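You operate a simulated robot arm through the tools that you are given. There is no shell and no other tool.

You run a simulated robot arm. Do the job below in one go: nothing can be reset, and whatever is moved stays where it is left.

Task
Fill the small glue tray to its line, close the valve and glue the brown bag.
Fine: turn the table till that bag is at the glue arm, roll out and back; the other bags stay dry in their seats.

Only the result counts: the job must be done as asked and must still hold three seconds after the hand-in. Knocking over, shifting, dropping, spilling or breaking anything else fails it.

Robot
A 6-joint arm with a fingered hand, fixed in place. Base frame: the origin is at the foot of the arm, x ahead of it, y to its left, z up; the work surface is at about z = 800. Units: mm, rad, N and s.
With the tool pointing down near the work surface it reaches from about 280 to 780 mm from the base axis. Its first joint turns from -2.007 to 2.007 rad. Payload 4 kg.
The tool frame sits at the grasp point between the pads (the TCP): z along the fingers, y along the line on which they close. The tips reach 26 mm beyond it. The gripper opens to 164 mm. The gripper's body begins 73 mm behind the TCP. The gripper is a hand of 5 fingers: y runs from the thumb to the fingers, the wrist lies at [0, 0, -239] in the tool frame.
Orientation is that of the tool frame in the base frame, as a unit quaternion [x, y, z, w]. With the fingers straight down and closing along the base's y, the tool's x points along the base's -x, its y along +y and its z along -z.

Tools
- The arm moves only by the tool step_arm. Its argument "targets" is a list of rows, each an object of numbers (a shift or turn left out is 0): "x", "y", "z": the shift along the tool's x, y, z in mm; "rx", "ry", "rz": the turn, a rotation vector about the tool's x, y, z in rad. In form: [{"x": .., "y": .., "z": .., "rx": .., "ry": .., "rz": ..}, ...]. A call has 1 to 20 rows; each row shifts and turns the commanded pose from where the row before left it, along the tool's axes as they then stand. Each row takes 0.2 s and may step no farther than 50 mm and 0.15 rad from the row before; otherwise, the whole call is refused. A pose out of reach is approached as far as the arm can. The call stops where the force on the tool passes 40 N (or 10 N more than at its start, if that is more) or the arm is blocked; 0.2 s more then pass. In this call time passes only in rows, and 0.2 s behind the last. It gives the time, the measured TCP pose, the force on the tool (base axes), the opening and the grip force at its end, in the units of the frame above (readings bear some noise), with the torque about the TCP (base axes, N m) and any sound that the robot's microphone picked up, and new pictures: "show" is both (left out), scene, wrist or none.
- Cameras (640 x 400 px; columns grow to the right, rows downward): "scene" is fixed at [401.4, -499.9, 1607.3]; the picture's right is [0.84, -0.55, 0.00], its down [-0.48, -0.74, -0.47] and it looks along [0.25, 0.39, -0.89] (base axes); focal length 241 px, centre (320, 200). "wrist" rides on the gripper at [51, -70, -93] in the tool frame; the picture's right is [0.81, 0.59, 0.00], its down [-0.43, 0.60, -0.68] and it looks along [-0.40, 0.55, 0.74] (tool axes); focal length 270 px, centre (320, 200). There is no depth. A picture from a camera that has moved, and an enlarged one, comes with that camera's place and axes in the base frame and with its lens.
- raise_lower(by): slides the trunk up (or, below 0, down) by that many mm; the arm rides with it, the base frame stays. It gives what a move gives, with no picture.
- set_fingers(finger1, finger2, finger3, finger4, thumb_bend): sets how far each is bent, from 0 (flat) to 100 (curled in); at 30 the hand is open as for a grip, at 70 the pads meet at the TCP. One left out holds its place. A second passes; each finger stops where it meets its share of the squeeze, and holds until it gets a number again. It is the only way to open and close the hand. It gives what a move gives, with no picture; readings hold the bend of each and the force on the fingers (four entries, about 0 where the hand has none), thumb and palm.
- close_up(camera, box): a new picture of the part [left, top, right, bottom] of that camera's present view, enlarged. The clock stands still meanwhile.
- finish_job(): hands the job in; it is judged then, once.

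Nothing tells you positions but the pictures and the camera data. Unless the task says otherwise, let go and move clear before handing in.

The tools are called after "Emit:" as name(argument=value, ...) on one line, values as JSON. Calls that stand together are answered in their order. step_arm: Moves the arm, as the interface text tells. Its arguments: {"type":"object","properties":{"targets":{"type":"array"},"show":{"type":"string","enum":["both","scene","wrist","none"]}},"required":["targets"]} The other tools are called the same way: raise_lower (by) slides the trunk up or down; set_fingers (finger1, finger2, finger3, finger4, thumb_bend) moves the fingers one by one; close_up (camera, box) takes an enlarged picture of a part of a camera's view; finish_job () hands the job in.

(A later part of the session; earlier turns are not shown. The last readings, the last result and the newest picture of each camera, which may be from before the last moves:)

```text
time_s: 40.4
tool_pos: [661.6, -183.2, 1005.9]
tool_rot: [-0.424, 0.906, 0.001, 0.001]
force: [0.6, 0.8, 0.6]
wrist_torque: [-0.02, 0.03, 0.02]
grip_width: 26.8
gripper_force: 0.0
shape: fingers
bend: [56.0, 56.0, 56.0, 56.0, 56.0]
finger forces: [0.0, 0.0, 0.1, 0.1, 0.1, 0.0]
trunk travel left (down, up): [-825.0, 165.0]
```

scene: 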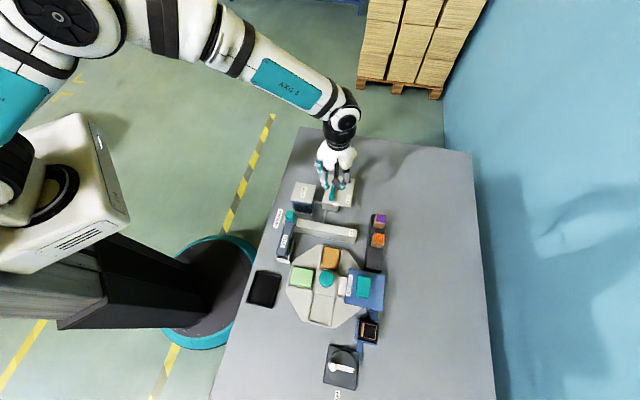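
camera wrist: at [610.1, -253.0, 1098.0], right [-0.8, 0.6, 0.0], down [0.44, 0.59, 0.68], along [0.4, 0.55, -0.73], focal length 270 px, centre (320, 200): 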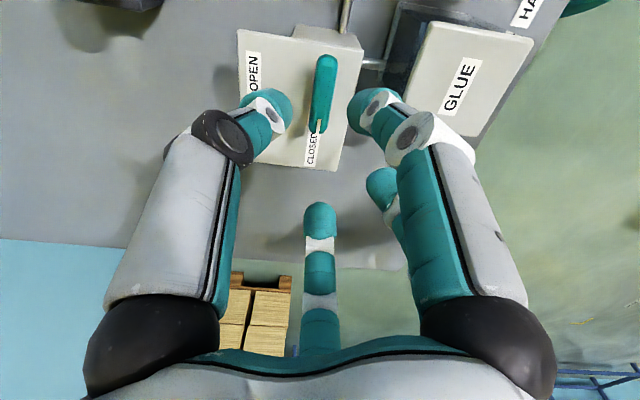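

Within reach so far (about 50°). Two more small turns.

Emit:
step_arm(targets=[{"rz": -0.1}, {"rz": -0.1}], show="both")

Emit:
close_up(camera="wrist", box=[220, 30, 420, 155])

```text
time_s: 41.0
tool_pos: [660.6, -183.3, 1007.5]
tool_rot: [-0.512, 0.859, 0.002, -0.001]
force: [-1.5, -0.2, -0.3]
wrist_torque: [-0.01, 0.02, 0.0]
grip_width: 27.2
gripper_force: 0.1
shape: fingers
bend: [56.0, 56.0, 56.0, 56.0, 56.0]
finger forces: [0.0, 0.0, 0.0, 0.1, 0.1, 0.1]
trunk travel left (down, up): [-825.0, 165.0]
camera wrist: at [698.9, -261.4, 1098.3], right [-0.9, -0.43, 0.0], down [-0.32, 0.66, 0.68], along [-0.29, 0.61, -0.73], focal length 270 px, centre (320, 200)
```

scene: 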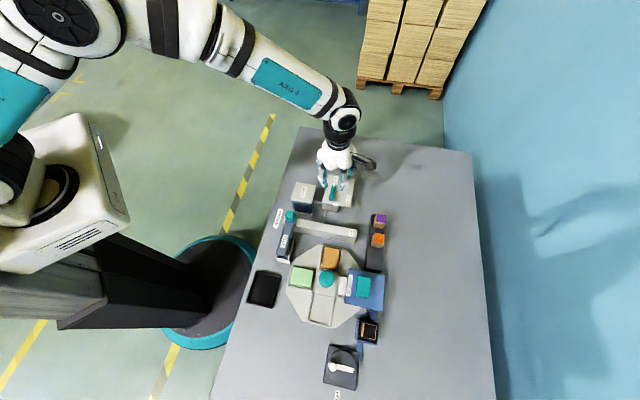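
wrist: 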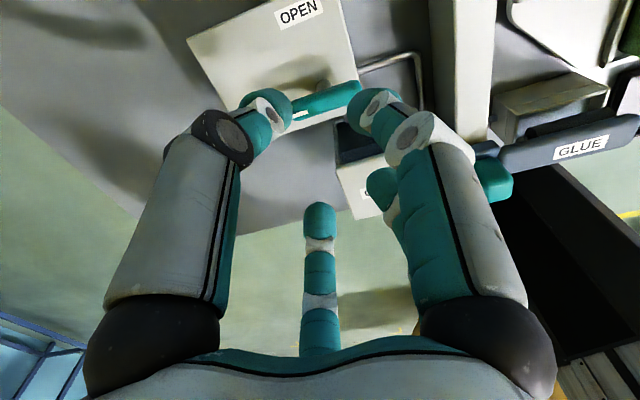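

```text
3.20 times, centred on (320, 92) of wrist
camera zoom: at [698.9, -261.4, 1098.3], right [-0.9, -0.43, 0.0], down [-0.32, 0.66, 0.68], along [-0.29, 0.61, -0.73], focal length 865 px, centre (320, 544)
```

zoom: 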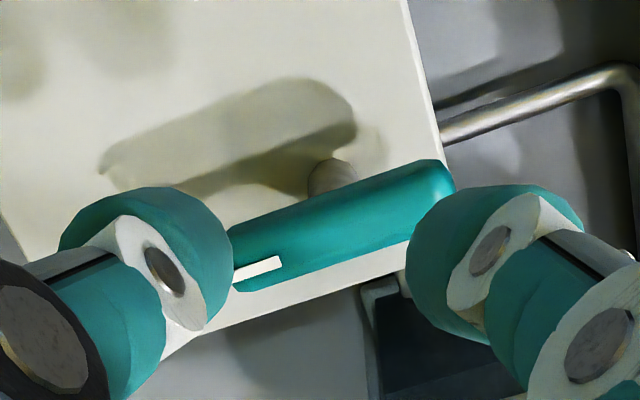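

The hand is aligned (61.6°) and the lever's post is at its middle. I'll centre on the pivot and lower towards the lever with the digits around it.

Emit:
step_arm(targets=[{"x": 3.2, "y": 1.7, "z": 30}, {"z": 25}, {"z": 20}], show="wrist")

Emit:
close_up(camera="wrist", box=[220, 60, 420, 185])

Emit:
close_up(camera="scene", box=[290, 160, 370, 210])

```text
time_s: 41.8
tool_pos: [659.8, -183.1, 931.7]
tool_rot: [-0.511, 0.859, 0.002, 0.0]
force: [-0.6, 0.5, 0.4]
wrist_torque: [-0.04, 0.01, -0.02]
grip_width: 27.3
gripper_force: 0.0
shape: fingers
bend: [56.0, 56.0, 56.0, 56.0, 56.0]
finger forces: [0.1, 0.0, 0.1, 0.0, 0.1, 0.0]
trunk travel left (down, up): [-825.0, 165.0]
camera wrist: at [697.7, -262.0, 1024.3], right [-0.9, -0.43, 0.0], down [-0.32, 0.66, 0.68], along [-0.29, 0.61, -0.73], focal length 270 px, centre (320, 200)
```

wrist: 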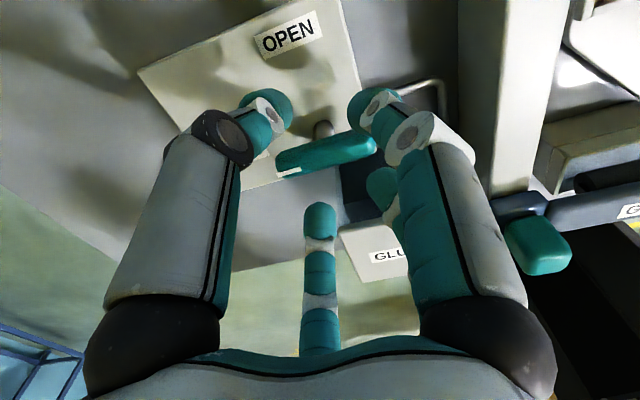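

```text
3.20 times, centred on (320, 122) of wrist
camera zoom: at [697.7, -262.0, 1024.3], right [-0.9, -0.43, 0.0], down [-0.32, 0.66, 0.68], along [-0.29, 0.61, -0.73], focal length 865 px, centre (320, 448)
```

zoom: 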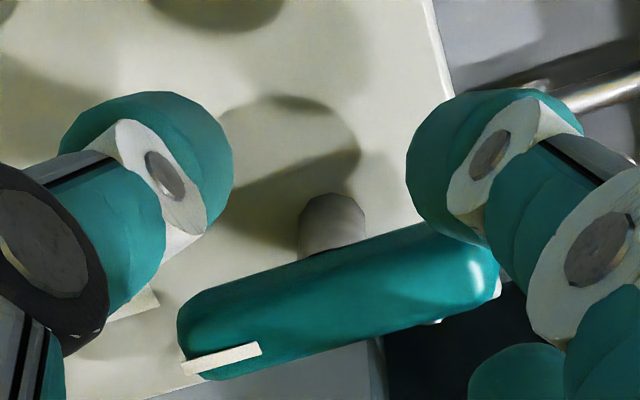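

```text
8.00 times, centred on (330, 185) of scene
camera zoom: at [401.4, -499.9, 1607.3], right [0.84, -0.55, 0.0], down [-0.48, -0.74, -0.47], along [0.25, 0.39, -0.89], focal length 1925 px, centre (240, 320)
```

zoom: 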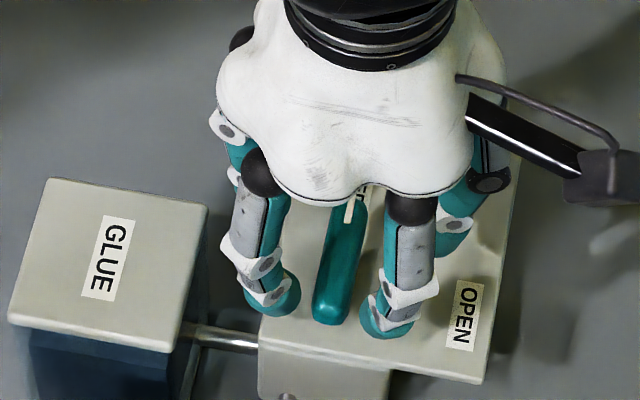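

The digits straddle the lever evenly. I'll centre a little more and go down to lever height.

Emit:
step_arm(targets=[{"x": 2.3, "y": 1.4, "z": 15}, {"z": 14}], show="wrist")

Emit:
close_up(camera="wrist", box=[220, 80, 420, 205])

Emit:
close_up(camera="scene", box=[290, 160, 370, 210])

```text
time_s: 42.4
tool_pos: [656.3, -185.1, 903.8]
tool_rot: [-0.511, 0.859, 0.001, 0.001]
force: [0.8, -0.2, 0.2]
wrist_torque: [0.01, 0.01, 0.0]
grip_width: 27.0
gripper_force: 0.4
shape: fingers
bend: [56.0, 56.0, 56.0, 55.0, 56.0]
finger forces: [0.0, 0.1, 0.1, 0.4, 0.0, 0.0]
trunk travel left (down, up): [-825.0, 165.0]
camera wrist: at [694.0, -263.9, 995.3], right [-0.9, -0.43, 0.0], down [-0.32, 0.66, 0.68], along [-0.29, 0.61, -0.73], focal length 270 px, centre (320, 200)
```

wrist: 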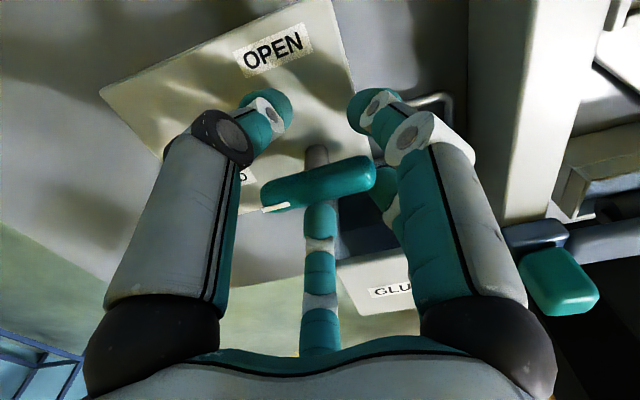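

```text
3.20 times, centred on (320, 142) of wrist
camera zoom: at [694.0, -263.9, 995.3], right [-0.9, -0.43, 0.0], down [-0.32, 0.66, 0.68], along [-0.29, 0.61, -0.73], focal length 865 px, centre (320, 384)
```

zoom: 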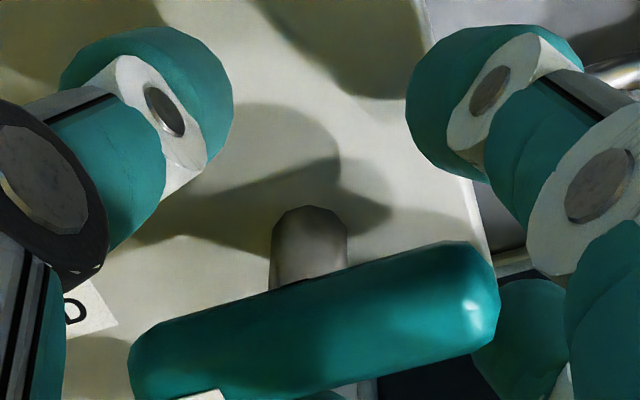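

```text
8.00 times, centred on (330, 185) of scene
camera zoom: at [401.4, -499.9, 1607.3], right [0.84, -0.55, 0.0], down [-0.48, -0.74, -0.47], along [0.25, 0.39, -0.89], focal length 1925 px, centre (240, 320)
```

zoom: 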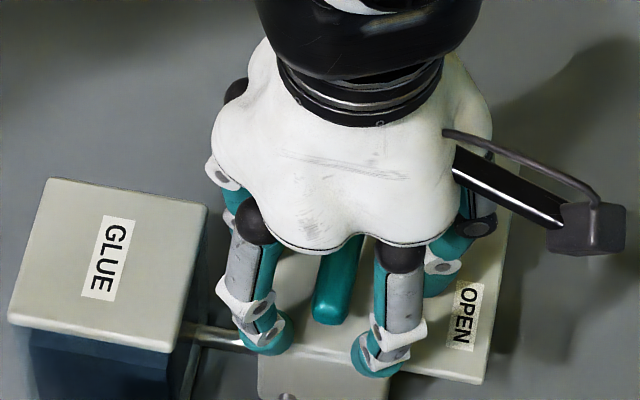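

Finger 4 reports a faint touch, probably close to the tank corner; closing draws it inward. I'll close the digits gently round the lever.

Emit:
set_fingers(finger1=60, finger2=60, finger3=60, finger4=60, thumb_bend=60)

Emit:
close_up(camera="wrist", box=[200, 80, 440, 230])

Emit:
close_up(camera="scene", box=[306, 170, 354, 200])

```text
time_s: 43.4
tool_pos: [657.2, -184.7, 904.5]
tool_rot: [-0.511, 0.859, 0.002, 0.0]
force: [2.1, 3.3, -1.2]
wrist_torque: [0.04, -0.05, 0.02]
grip_width: 18.0
gripper_force: 2.3
shape: fingers
bend: [60.0, 60.0, 60.0, 57.0, 60.0]
finger forces: [0.0, 0.0, 0.1, 3.9, 0.1, 0.0]
trunk travel left (down, up): [-825.0, 165.0]
```

```text
2.67 times, centred on (320, 155) of wrist
camera zoom: at [694.4, -263.6, 995.7], right [-0.9, -0.43, 0.0], down [-0.32, 0.66, 0.68], along [-0.29, 0.61, -0.73], focal length 721 px, centre (320, 320)
```

zoom: 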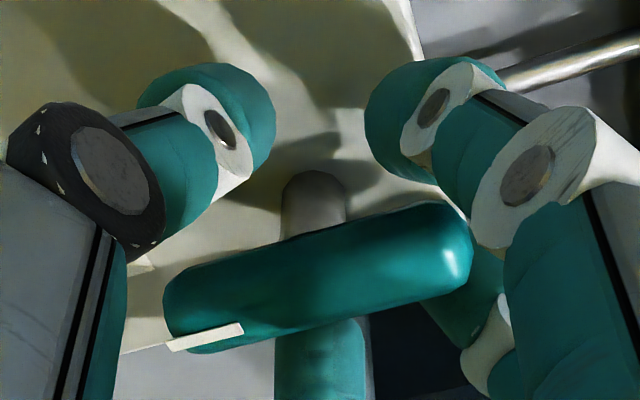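

```text
13.33 times, centred on (330, 185) of scene
camera zoom: at [401.4, -499.9, 1607.3], right [0.84, -0.55, 0.0], down [-0.48, -0.74, -0.47], along [0.25, 0.39, -0.89], focal length 3208 px, centre (187, 400)
```

zoom: 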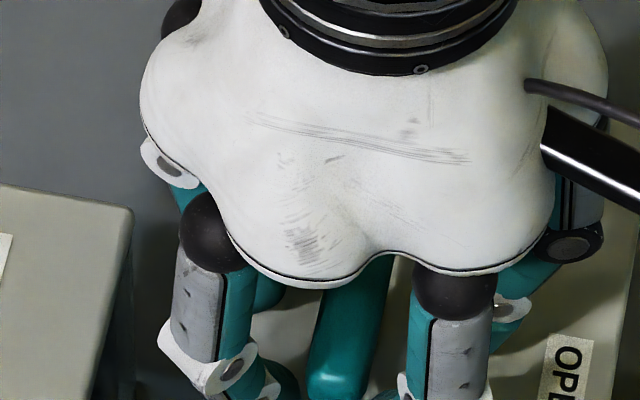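

Finger 4 rests on the lever's CLOSED end; I'll open that one alone and close the others a little more to straddle the sides.

Emit:
set_fingers(finger4=48, finger1=63, finger2=63, finger3=63, thumb_bend=63)

Emit:
close_up(camera="wrist", box=[200, 80, 440, 230])

Emit:
close_up(camera="scene", box=[290, 160, 370, 210])

```text
time_s: 44.4
tool_pos: [657.0, -186.0, 903.2]
tool_rot: [-0.511, 0.859, 0.001, 0.001]
force: [-1.6, -0.8, -0.5]
wrist_torque: [-0.02, -0.04, -0.02]
grip_width: 11.5
gripper_force: 1.1
shape: fingers
bend: [62.0, 62.0, 63.0, 48.0, 63.0]
finger forces: [0.9, 0.8, 0.0, 0.0, 0.0, 0.1]
trunk travel left (down, up): [-825.0, 165.0]
```

```text
2.67 times, centred on (320, 155) of wrist
camera zoom: at [694.0, -264.1, 995.8], right [-0.9, -0.43, 0.0], down [-0.32, 0.66, 0.68], along [-0.29, 0.61, -0.73], focal length 721 px, centre (320, 320)
```

zoom: 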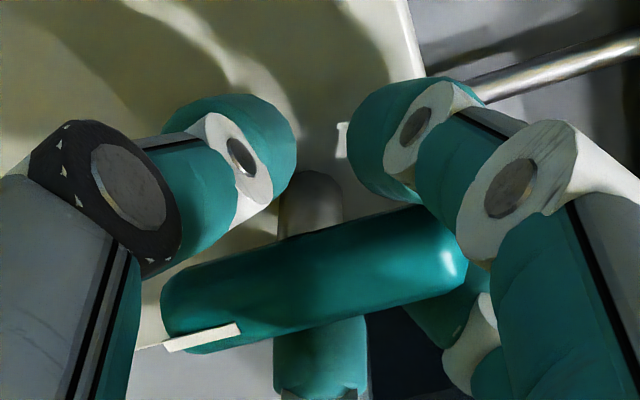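

```text
8.00 times, centred on (330, 185) of scene
camera zoom: at [401.4, -499.9, 1607.3], right [0.84, -0.55, 0.0], down [-0.48, -0.74, -0.47], along [0.25, 0.39, -0.89], focal length 1925 px, centre (240, 320)
```

zoom: 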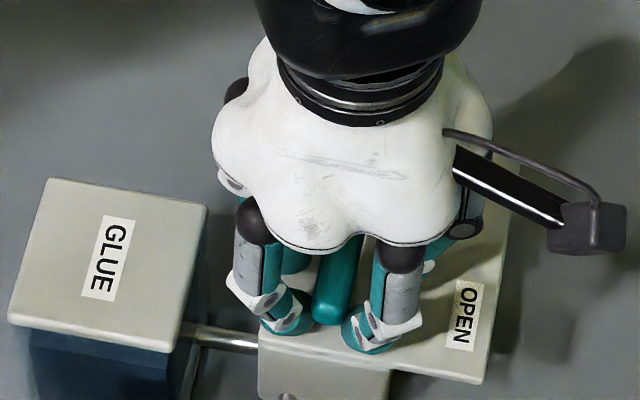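

Fingers 1 and 2 hold the lever's near half from both sides. I'll firm up the grip and take a baseline picture of the tray before opening.

Emit:
set_fingers(finger1=67, finger2=67, finger3=67, thumb_bend=67)

Emit:
close_up(camera="scene", box=[272, 236, 312, 261])

Emit:
close_up(camera="scene", box=[280, 166, 320, 216])

Emit:
close_up(camera="wrist", box=[540, 120, 640, 230])

```text
time_s: 45.4
tool_pos: [655.8, -185.7, 904.7]
tool_rot: [-0.511, 0.86, 0.002, 0.0]
force: [-3.0, -2.4, -2.6]
wrist_torque: [-0.01, 0.01, 0.0]
grip_width: 6.0
gripper_force: 4.2
shape: fingers
bend: [64.0, 64.0, 66.0, 48.0, 66.0]
finger forces: [3.0, 3.0, 0.9, 0.0, 0.9, 0.0]
trunk travel left (down, up): [-825.0, 165.0]
```

```text
16.00 times, centred on (292, 248) of scene
camera zoom: at [401.4, -499.9, 1607.3], right [0.84, -0.55, 0.0], down [-0.48, -0.74, -0.47], along [0.25, 0.39, -0.89], focal length 3850 px, centre (768, -576)
```

zoom: 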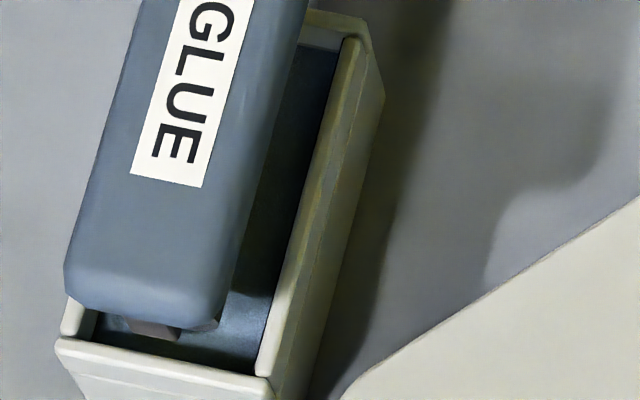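

```text
8.00 times, centred on (300, 191) of scene
camera zoom: at [401.4, -499.9, 1607.3], right [0.84, -0.55, 0.0], down [-0.48, -0.74, -0.47], along [0.25, 0.39, -0.89], focal length 1925 px, centre (480, 272)
```

zoom: 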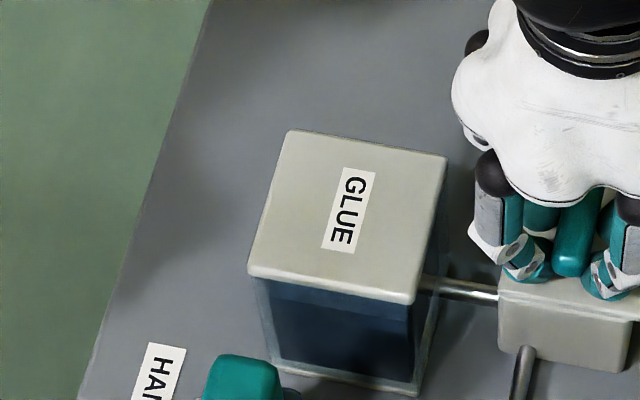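

```text
3.64 times, centred on (590, 175) of wrist
camera zoom: at [693.9, -264.2, 995.6], right [-0.9, -0.43, 0.0], down [-0.32, 0.66, 0.68], along [-0.29, 0.61, -0.73], focal length 983 px, centre (-662, 291)
```

zoom: 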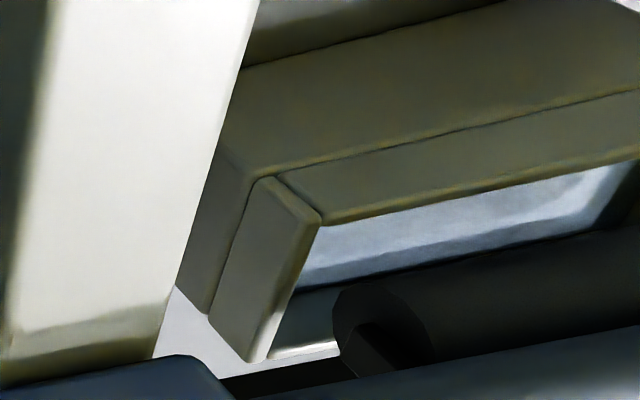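

This low view looks right into the tray. I'll zoom further there to see the line and the present level from this side.

Emit:
close_up(camera="wrist", box=[572, 180, 636, 220])

Emit:
close_up(camera="wrist", box=[572, 195, 612, 220])

Emit:
close_up(camera="wrist", box=[600, 160, 640, 185])

```text
10.00 times, centred on (604, 200) of wrist
camera zoom: at [693.9, -264.2, 995.6], right [-0.9, -0.43, 0.0], down [-0.32, 0.66, 0.68], along [-0.29, 0.61, -0.73], focal length 2703 px, centre (-2520, 200)
```

zoom: 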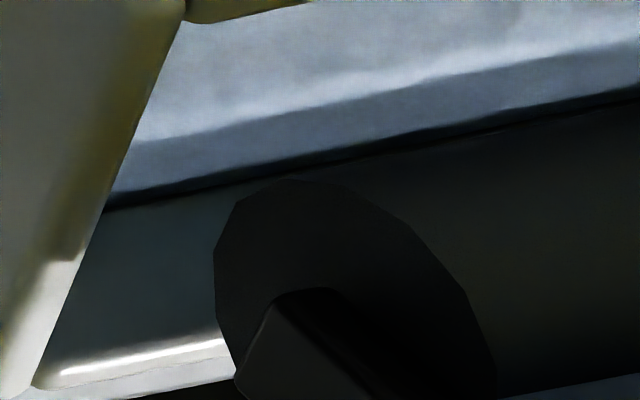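

```text
16.00 times, centred on (592, 208) of wrist
camera zoom: at [693.9, -264.2, 995.6], right [-0.9, -0.43, 0.0], down [-0.32, 0.66, 0.68], along [-0.29, 0.61, -0.73], focal length 4325 px, centre (-4032, 80)
```

zoom: 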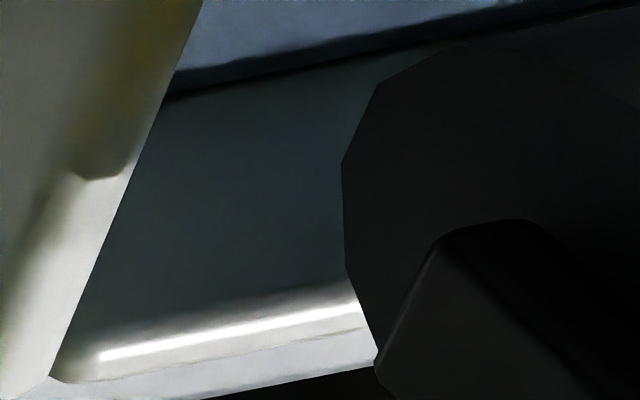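

```text
16.00 times, centred on (620, 172) of wrist
camera zoom: at [693.9, -264.2, 995.6], right [-0.9, -0.43, 0.0], down [-0.32, 0.66, 0.68], along [-0.29, 0.61, -0.73], focal length 4325 px, centre (-4480, 640)
```

zoom: 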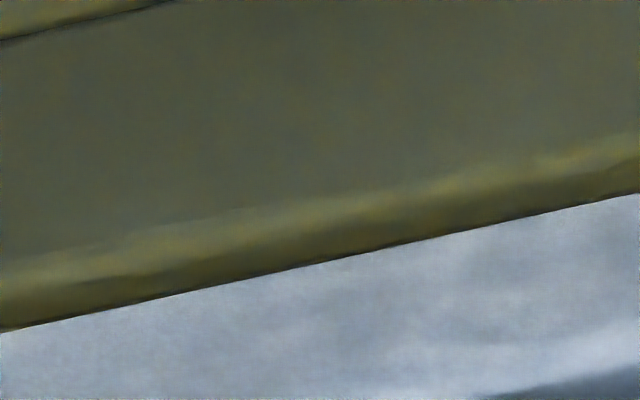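

The line is only on the other long wall; the surface now stands about 12.5 mm below the rim edge. The grip is set, so I'll start turning the lever clockwise from CLOSED, a little at first.

Emit:
step_arm(targets=[{"rz": 0.1}, {"rz": 0.1}], show="scene")

Emit:
close_up(camera="scene", box=[290, 160, 370, 210])

Emit:
close_up(camera="scene", box=[272, 236, 312, 261])

```text
time_s: 46.0
tool_pos: [656.4, -186.0, 903.0]
tool_rot: [-0.422, 0.906, 0.001, -0.001]
force: [-1.4, -1.6, 0.5]
wrist_torque: [0.01, 0.03, 0.03]
grip_width: 5.6
gripper_force: 3.4
shape: fingers
bend: [64.0, 64.0, 66.0, 48.0, 67.0]
finger forces: [2.9, 2.5, 1.2, 0.1, 0.7, 0.1]
trunk travel left (down, up): [-825.0, 165.0]
```

scene: 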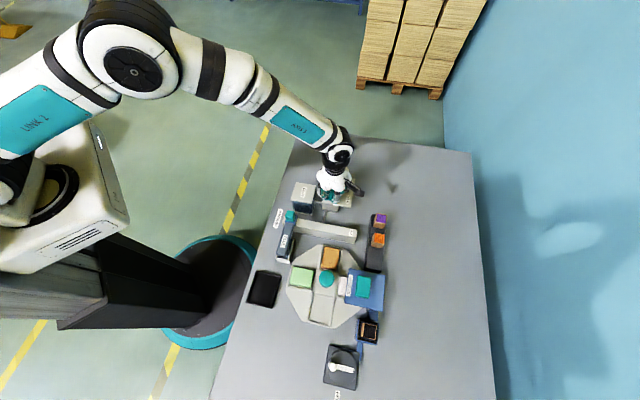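

```text
8.00 times, centred on (330, 185) of scene
camera zoom: at [401.4, -499.9, 1607.3], right [0.84, -0.55, 0.0], down [-0.48, -0.74, -0.47], along [0.25, 0.39, -0.89], focal length 1925 px, centre (240, 320)
```

zoom: 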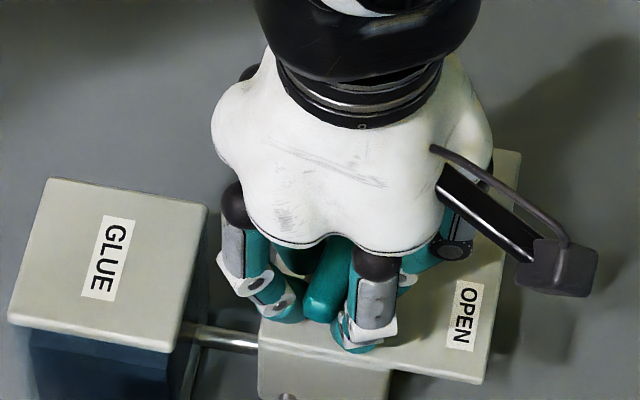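

```text
16.00 times, centred on (292, 248) of scene
camera zoom: at [401.4, -499.9, 1607.3], right [0.84, -0.55, 0.0], down [-0.48, -0.74, -0.47], along [0.25, 0.39, -0.89], focal length 3850 px, centre (768, -576)
```

zoom: 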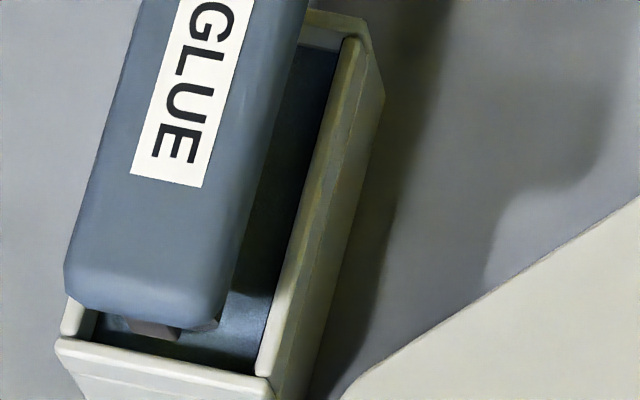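

The lever follows the hand smoothly. I'll open further and watch the tray after each small step.

Emit:
step_arm(targets=[{"rz": 0.12}, {"rz": 0.12}, {"rz": 0.12}], show="none")

Emit:
close_up(camera="scene", box=[272, 236, 312, 261])

Emit:
close_up(camera="scene", box=[290, 160, 370, 210])

```text
time_s: 46.8
tool_pos: [655.4, -185.0, 903.3]
tool_rot: [-0.253, 0.967, 0.002, 0.0]
force: [-2.2, 0.0, -0.3]
wrist_torque: [0.05, 0.03, 0.02]
grip_width: 4.4
gripper_force: 3.6
shape: fingers
bend: [64.0, 64.0, 66.0, 48.0, 67.0]
finger forces: [2.9, 2.8, 1.6, 0.0, 0.3, 0.0]
trunk travel left (down, up): [-825.0, 165.0]
```

```text
16.00 times, centred on (292, 248) of scene
camera zoom: at [401.4, -499.9, 1607.3], right [0.84, -0.55, 0.0], down [-0.48, -0.74, -0.47], along [0.25, 0.39, -0.89], focal length 3850 px, centre (768, -576)
```

zoom: 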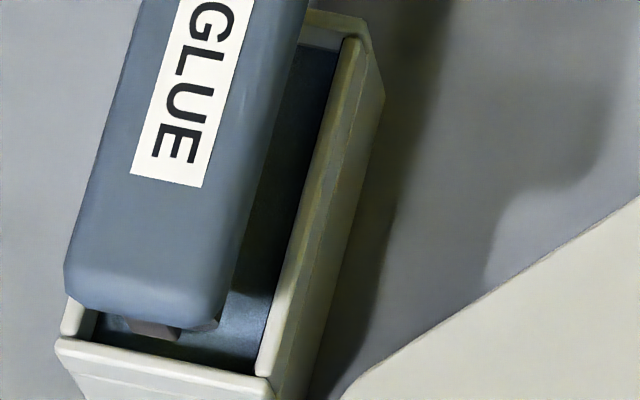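

```text
8.00 times, centred on (330, 185) of scene
camera zoom: at [401.4, -499.9, 1607.3], right [0.84, -0.55, 0.0], down [-0.48, -0.74, -0.47], along [0.25, 0.39, -0.89], focal length 1925 px, centre (240, 320)
```

zoom: 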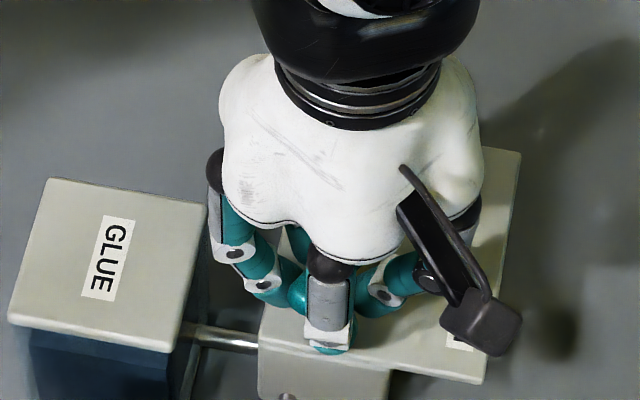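

32° so far and no visible rise yet. Opening further.

Emit:
step_arm(targets=[{"rz": 0.12}, {"rz": 0.12}], show="none")

Emit:
close_up(camera="scene", box=[272, 236, 312, 261])

Emit:
step_arm(targets=[{"rz": 0.12}, {"rz": 0.12}], show="none")

Emit:
close_up(camera="scene", box=[272, 236, 312, 261])

```text
time_s: 47.4
tool_pos: [655.6, -185.1, 902.7]
tool_rot: [-0.136, 0.991, 0.002, 0.0]
force: [-4.0, 0.8, 0.8]
wrist_torque: [0.05, 0.07, 0.03]
grip_width: 4.4
gripper_force: 3.5
shape: fingers
bend: [64.0, 64.0, 66.0, 48.0, 67.0]
finger forces: [2.8, 2.5, 1.4, 0.0, 0.3, 0.0]
trunk travel left (down, up): [-825.0, 165.0]
```

```text
16.00 times, centred on (292, 248) of scene
camera zoom: at [401.4, -499.9, 1607.3], right [0.84, -0.55, 0.0], down [-0.48, -0.74, -0.47], along [0.25, 0.39, -0.89], focal length 3850 px, centre (768, -576)
```

zoom: 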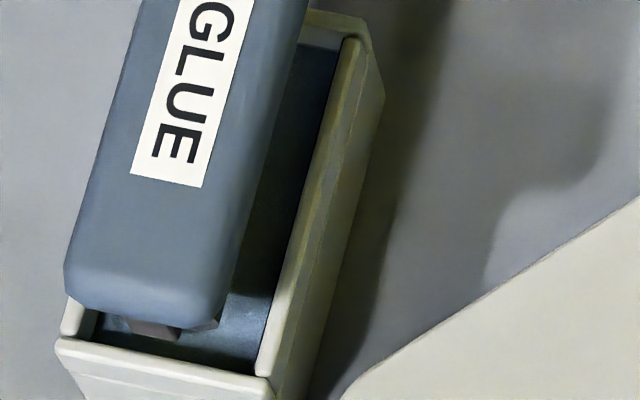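

```text
time_s: 48.0
tool_pos: [654.3, -185.2, 903.0]
tool_rot: [-0.015, 1.0, 0.002, 0.0]
force: [-2.8, 3.1, -1.2]
wrist_torque: [0.02, 0.03, 0.02]
grip_width: 4.5
gripper_force: 3.6
shape: fingers
bend: [64.0, 64.0, 66.0, 48.0, 67.0]
finger forces: [2.8, 2.7, 1.7, 0.0, 0.2, 0.1]
trunk travel left (down, up): [-825.0, 165.0]
```

```text
16.00 times, centred on (292, 248) of scene
camera zoom: at [401.4, -499.9, 1607.3], right [0.84, -0.55, 0.0], down [-0.48, -0.74, -0.47], along [0.25, 0.39, -0.89], focal length 3850 px, centre (768, -576)
```

zoom: 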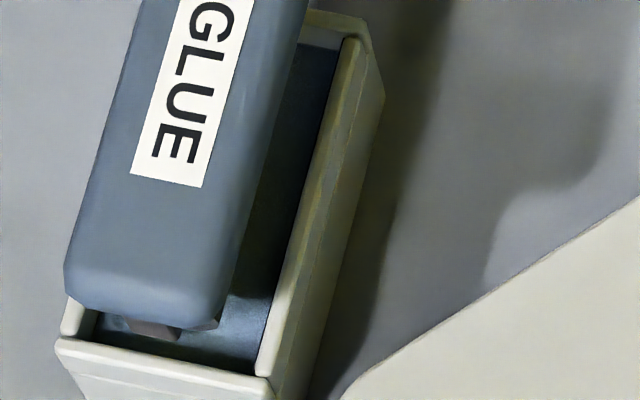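

The shadow edges in the tray begin to shift, so glue is flowing. I'll hold the lever here and let short times pass while watching.

Emit:
step_arm(targets=[{"z": 0}, {"z": 0}, {"z": 0}], show="none")

Emit:
close_up(camera="scene", box=[272, 236, 312, 261])

Emit:
close_up(camera="scene", box=[284, 228, 324, 253])

```text
time_s: 48.8
tool_pos: [655.0, -184.8, 902.2]
tool_rot: [-0.017, 1.0, 0.001, 0.0]
force: [-2.9, 2.8, -0.8]
wrist_torque: [0.09, 0.05, -0.01]
grip_width: 4.4
gripper_force: 4.0
shape: fingers
bend: [64.0, 64.0, 66.0, 48.0, 67.0]
finger forces: [2.5, 3.1, 1.7, 0.0, 0.2, 0.1]
trunk travel left (down, up): [-825.0, 165.0]
```

```text
16.00 times, centred on (292, 248) of scene
camera zoom: at [401.4, -499.9, 1607.3], right [0.84, -0.55, 0.0], down [-0.48, -0.74, -0.47], along [0.25, 0.39, -0.89], focal length 3850 px, centre (768, -576)
```

zoom: 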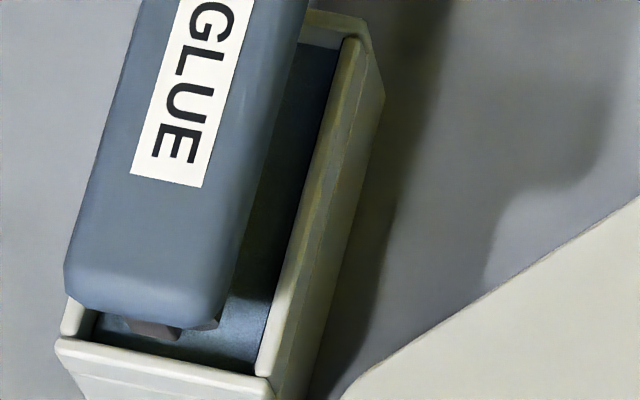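

```text
16.00 times, centred on (304, 240) of scene
camera zoom: at [401.4, -499.9, 1607.3], right [0.84, -0.55, 0.0], down [-0.48, -0.74, -0.47], along [0.25, 0.39, -0.89], focal length 3850 px, centre (576, -448)
```

zoom: 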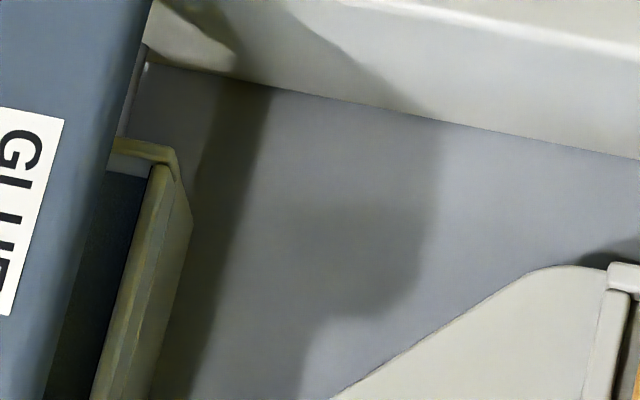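

The rise is slow, about a millimetre or two so far. I'll let another second pass at this opening.

Emit:
step_arm(targets=[{"z": 0}, {"z": 0}, {"z": 0}, {"z": 0}, {"z": 0}], show="none")

Emit:
close_up(camera="scene", box=[272, 236, 312, 261])

Emit:
close_up(camera="scene", box=[284, 228, 324, 253])

```text
time_s: 50.0
tool_pos: [654.9, -185.4, 903.7]
tool_rot: [-0.016, 1.0, 0.0, -0.001]
force: [-3.2, 3.6, -1.3]
wrist_torque: [0.03, 0.03, 0.04]
grip_width: 4.5
gripper_force: 3.6
shape: fingers
bend: [64.0, 64.0, 66.0, 48.0, 67.0]
finger forces: [2.5, 3.3, 1.9, 0.1, 0.2, 0.1]
trunk travel left (down, up): [-825.0, 165.0]
```

```text
16.00 times, centred on (292, 248) of scene
camera zoom: at [401.4, -499.9, 1607.3], right [0.84, -0.55, 0.0], down [-0.48, -0.74, -0.47], along [0.25, 0.39, -0.89], focal length 3850 px, centre (768, -576)
```

zoom: 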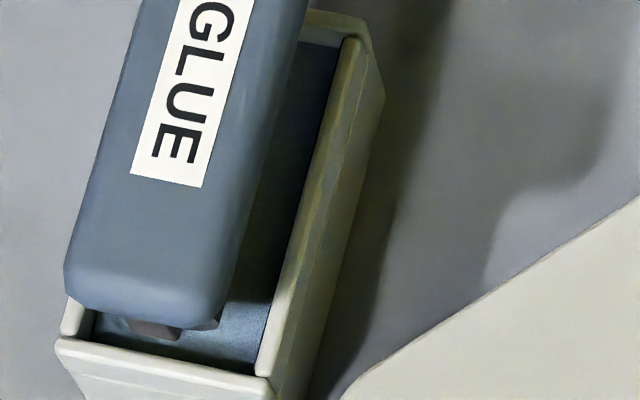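

```text
16.00 times, centred on (304, 240) of scene
camera zoom: at [401.4, -499.9, 1607.3], right [0.84, -0.55, 0.0], down [-0.48, -0.74, -0.47], along [0.25, 0.39, -0.89], focal length 3850 px, centre (576, -448)
```

zoom: 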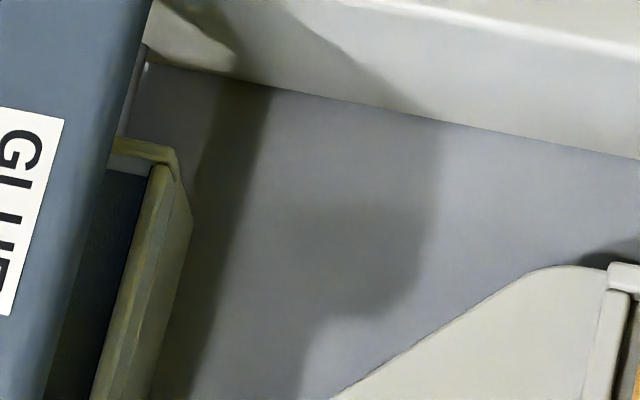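

Roughly 3 mm up by now, about 1.3 mm/s. Holding for two more seconds.

Emit:
step_arm(targets=[{"z": 0}, {"z": 0}, {"z": 0}, {"z": 0}, {"z": 0}, {"z": 0}, {"z": 0}, {"z": 0}], show="none")

Emit:
close_up(camera="scene", box=[272, 236, 312, 261])

Emit:
close_up(camera="scene", box=[284, 228, 324, 253])

```text
time_s: 51.8
tool_pos: [654.8, -184.4, 902.2]
tool_rot: [-0.016, 1.0, 0.001, 0.0]
force: [-4.0, 2.8, -0.8]
wrist_torque: [0.06, 0.0, -0.01]
grip_width: 4.7
gripper_force: 4.0
shape: fingers
bend: [64.0, 64.0, 66.0, 48.0, 67.0]
finger forces: [2.5, 3.4, 1.9, 0.0, 0.2, 0.1]
trunk travel left (down, up): [-825.0, 165.0]
```

```text
16.00 times, centred on (292, 248) of scene
camera zoom: at [401.4, -499.9, 1607.3], right [0.84, -0.55, 0.0], down [-0.48, -0.74, -0.47], along [0.25, 0.39, -0.89], focal length 3850 px, centre (768, -576)
```

zoom: 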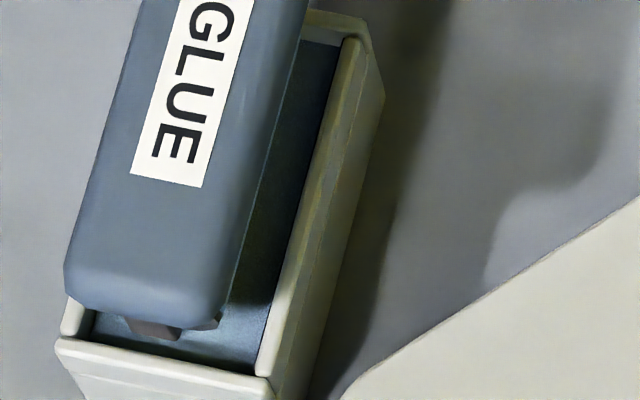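

```text
16.00 times, centred on (304, 240) of scene
camera zoom: at [401.4, -499.9, 1607.3], right [0.84, -0.55, 0.0], down [-0.48, -0.74, -0.47], along [0.25, 0.39, -0.89], focal length 3850 px, centre (576, -448)
```

zoom: 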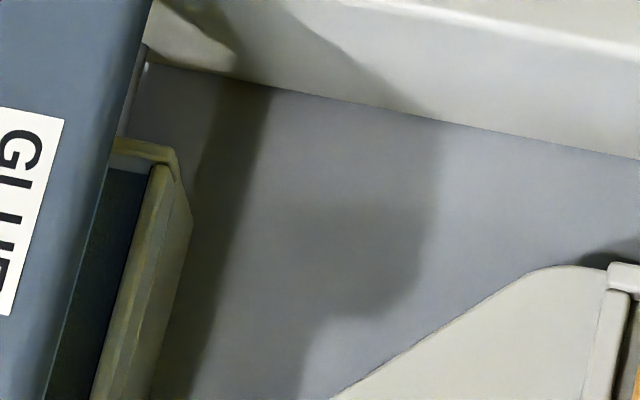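

I'll close the valve now and measure the level accurately with the wrist camera from the closed pose.

Emit:
step_arm(targets=[{"rz": -0.13}, {"rz": -0.13}, {"rz": -0.13}, {"rz": -0.13}, {"rz": -0.13}, {"rz": -0.13}, {"rz": -0.13}, {"rz": -0.13}], show="wrist")

Emit:
close_up(camera="wrist", box=[572, 195, 612, 220])

Emit:
close_up(camera="scene", box=[290, 160, 370, 210])

```text
time_s: 53.6
tool_pos: [656.7, -185.7, 902.2]
tool_rot: [-0.513, 0.859, 0.002, 0.0]
force: [-1.1, -2.9, -1.9]
wrist_torque: [-0.04, 0.0, -0.03]
grip_width: 4.6
gripper_force: 4.0
shape: fingers
bend: [65.0, 65.0, 66.0, 48.0, 67.0]
finger forces: [2.9, 2.7, 0.6, 0.0, 1.6, 0.0]
trunk travel left (down, up): [-825.0, 165.0]
camera wrist: at [693.5, -264.3, 994.5], right [-0.9, -0.43, 0.0], down [-0.32, 0.66, 0.68], along [-0.29, 0.61, -0.73], focal length 270 px, centre (320, 200)
```

wrist: 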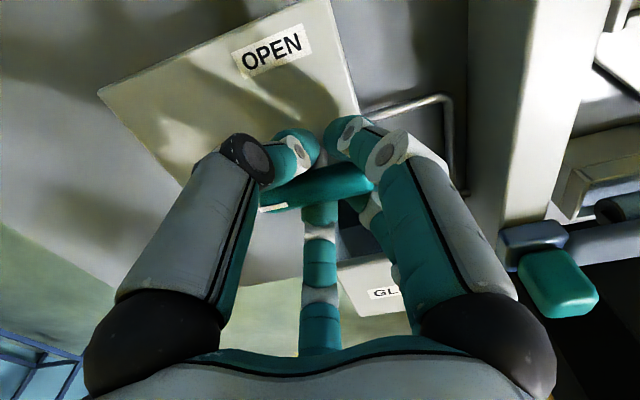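

```text
16.00 times, centred on (592, 208) of wrist
camera zoom: at [693.5, -264.3, 994.5], right [-0.9, -0.43, 0.0], down [-0.32, 0.66, 0.68], along [-0.29, 0.61, -0.73], focal length 4325 px, centre (-4032, 80)
```

zoom: 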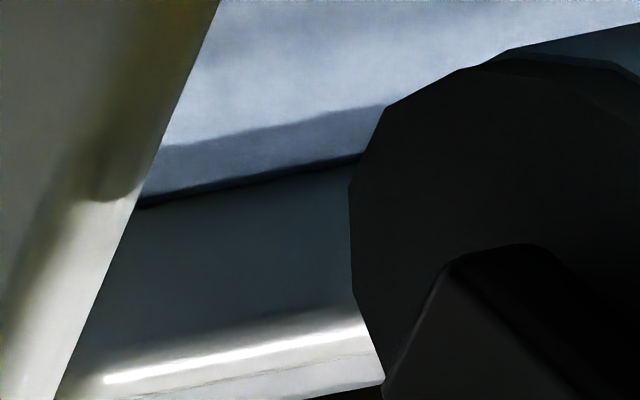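

```text
8.00 times, centred on (330, 185) of scene
camera zoom: at [401.4, -499.9, 1607.3], right [0.84, -0.55, 0.0], down [-0.48, -0.74, -0.47], along [0.25, 0.39, -0.89], focal length 1925 px, centre (240, 320)
```

zoom: 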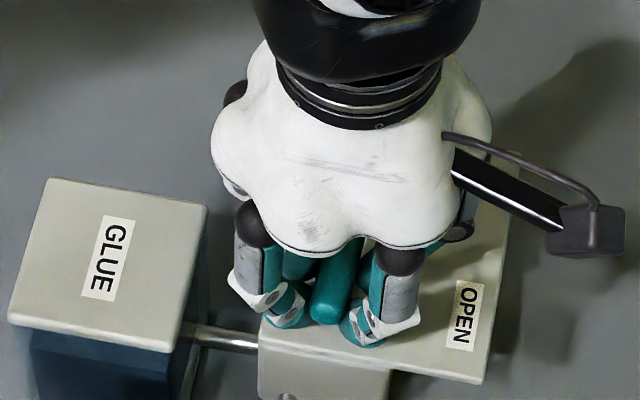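

The surface rose about 4.6 mm, so roughly 5.8 mm remain. The valve responds predictably; I'll reopen to the same angle for a second, slightly short, pour and check midway.

Emit:
step_arm(targets=[{"rz": 0.13}, {"rz": 0.13}, {"rz": 0.13}, {"rz": 0.13}, {"rz": 0.13}, {"rz": 0.13}, {"rz": 0.13}, {"rz": 0.13}, {"z": 0}, {"z": 0}, {"z": 0}, {"z": 0}, {"z": 0}, {"z": 0}, {"z": 0}, {"z": 0}, {"z": 0}, {"z": 0}], show="none")

Emit:
close_up(camera="scene", box=[272, 236, 312, 261])

```text
time_s: 57.4
tool_pos: [655.1, -186.1, 903.4]
tool_rot: [-0.016, 1.0, 0.0, 0.0]
force: [-3.3, 3.8, -1.3]
wrist_torque: [0.06, 0.02, 0.03]
grip_width: 3.9
gripper_force: 4.8
shape: fingers
bend: [65.0, 64.0, 66.0, 48.0, 67.0]
finger forces: [2.7, 3.5, 2.0, 0.0, 0.1, 0.1]
trunk travel left (down, up): [-825.0, 165.0]
```

```text
16.00 times, centred on (292, 248) of scene
camera zoom: at [401.4, -499.9, 1607.3], right [0.84, -0.55, 0.0], down [-0.48, -0.74, -0.47], along [0.25, 0.39, -0.89], focal length 3850 px, centre (768, -576)
```

zoom: 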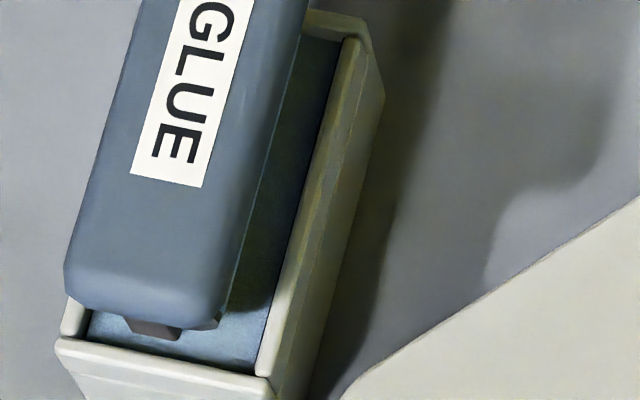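

The level is nearly two thirds up. I'll hold two more seconds and close.

Emit:
step_arm(targets=[{"z": 0}, {"z": 0}, {"z": 0}, {"z": 0}, {"z": 0}, {"z": 0}, {"z": 0}, {"z": 0}, {"z": 0}, {"rz": -0.13}, {"rz": -0.13}, {"rz": -0.13}, {"rz": -0.13}, {"rz": -0.13}, {"rz": -0.13}, {"rz": -0.13}, {"rz": -0.13}], show="wrist")

Emit:
close_up(camera="wrist", box=[572, 195, 612, 220])

Emit:
close_up(camera="scene", box=[272, 236, 312, 261])

```text
time_s: 61.0
tool_pos: [656.8, -186.3, 903.3]
tool_rot: [-0.511, 0.859, 0.001, 0.001]
force: [-1.0, -2.5, -1.4]
wrist_torque: [-0.04, -0.01, -0.04]
grip_width: 4.2
gripper_force: 4.3
shape: fingers
bend: [65.0, 65.0, 66.0, 48.0, 67.0]
finger forces: [3.0, 2.9, 0.7, 0.0, 1.3, 0.0]
trunk travel left (down, up): [-825.0, 165.0]
camera wrist: at [693.6, -264.3, 994.4], right [-0.9, -0.43, 0.0], down [-0.32, 0.66, 0.68], along [-0.29, 0.61, -0.73], focal length 270 px, centre (320, 200)
```

wrist: 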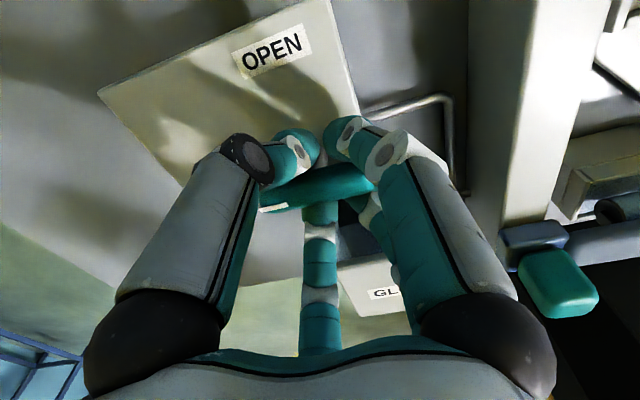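

```text
16.00 times, centred on (592, 208) of wrist
camera zoom: at [693.6, -264.3, 994.4], right [-0.9, -0.43, 0.0], down [-0.32, 0.66, 0.68], along [-0.29, 0.61, -0.73], focal length 4325 px, centre (-4032, 80)
```

zoom: 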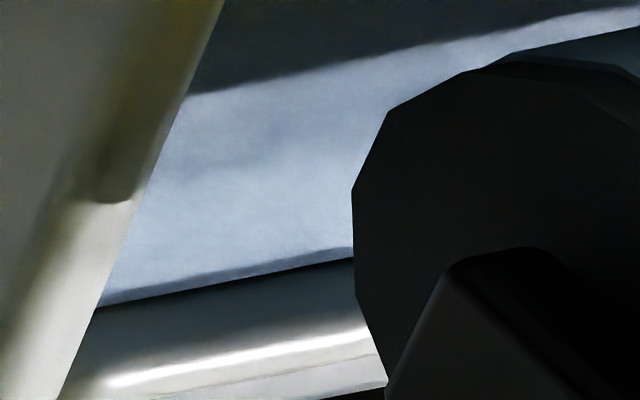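

```text
16.00 times, centred on (292, 248) of scene
camera zoom: at [401.4, -499.9, 1607.3], right [0.84, -0.55, 0.0], down [-0.48, -0.74, -0.47], along [0.25, 0.39, -0.89], focal length 3850 px, centre (768, -576)
```

zoom: 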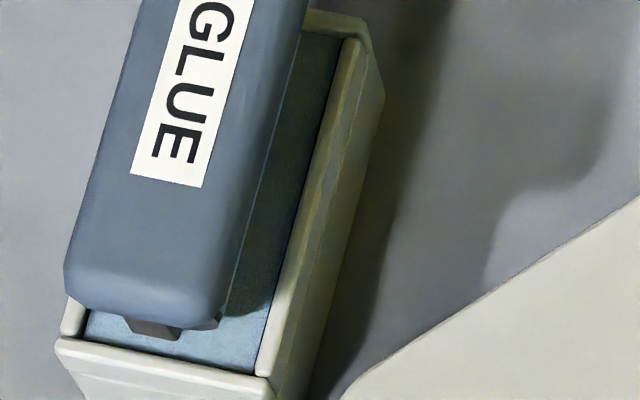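

The level is now about 9.7 mm up, near the lower half of the line. I'll press the lever slightly further to make sure it is against its CLOSED stop, and look.

Emit:
step_arm(targets=[{"rz": -0.05}, {"rz": -0.04}], show="scene")

Emit:
close_up(camera="wrist", box=[220, 80, 420, 205])

```text
time_s: 61.6
tool_pos: [656.8, -181.4, 902.1]
tool_rot: [-0.546, 0.838, -0.001, -0.003]
force: [-1.4, -7.8, -1.7]
wrist_torque: [-0.14, 0.04, -0.05]
grip_width: 6.0
gripper_force: 4.8
shape: fingers
bend: [64.0, 65.0, 67.0, 48.0, 66.0]
finger forces: [3.4, 2.0, 0.0, 0.1, 3.1, 0.0]
out of reach, approached as far as the arm can: row 2
trunk travel left (down, up): [-825.0, 165.0]
```

scene: 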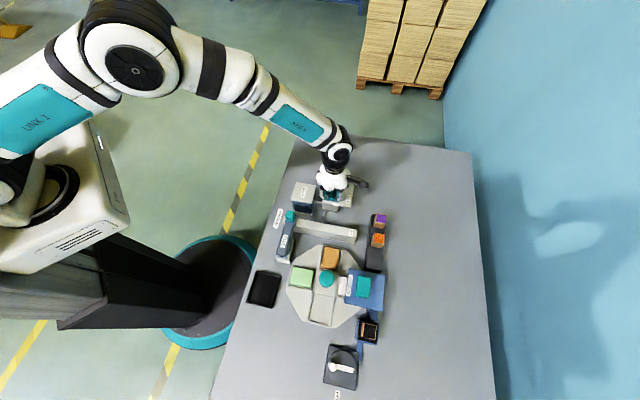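

```text
3.20 times, centred on (320, 142) of wrist
camera zoom: at [700.8, -256.6, 994.5], right [-0.86, -0.5, 0.01], down [-0.37, 0.64, 0.67], along [-0.34, 0.58, -0.74], focal length 865 px, centre (320, 384)
```

zoom: 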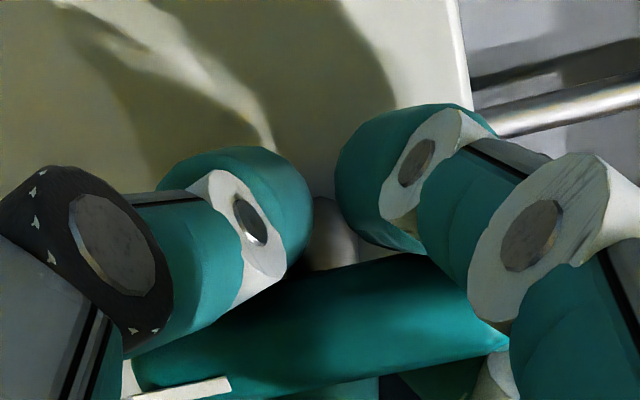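

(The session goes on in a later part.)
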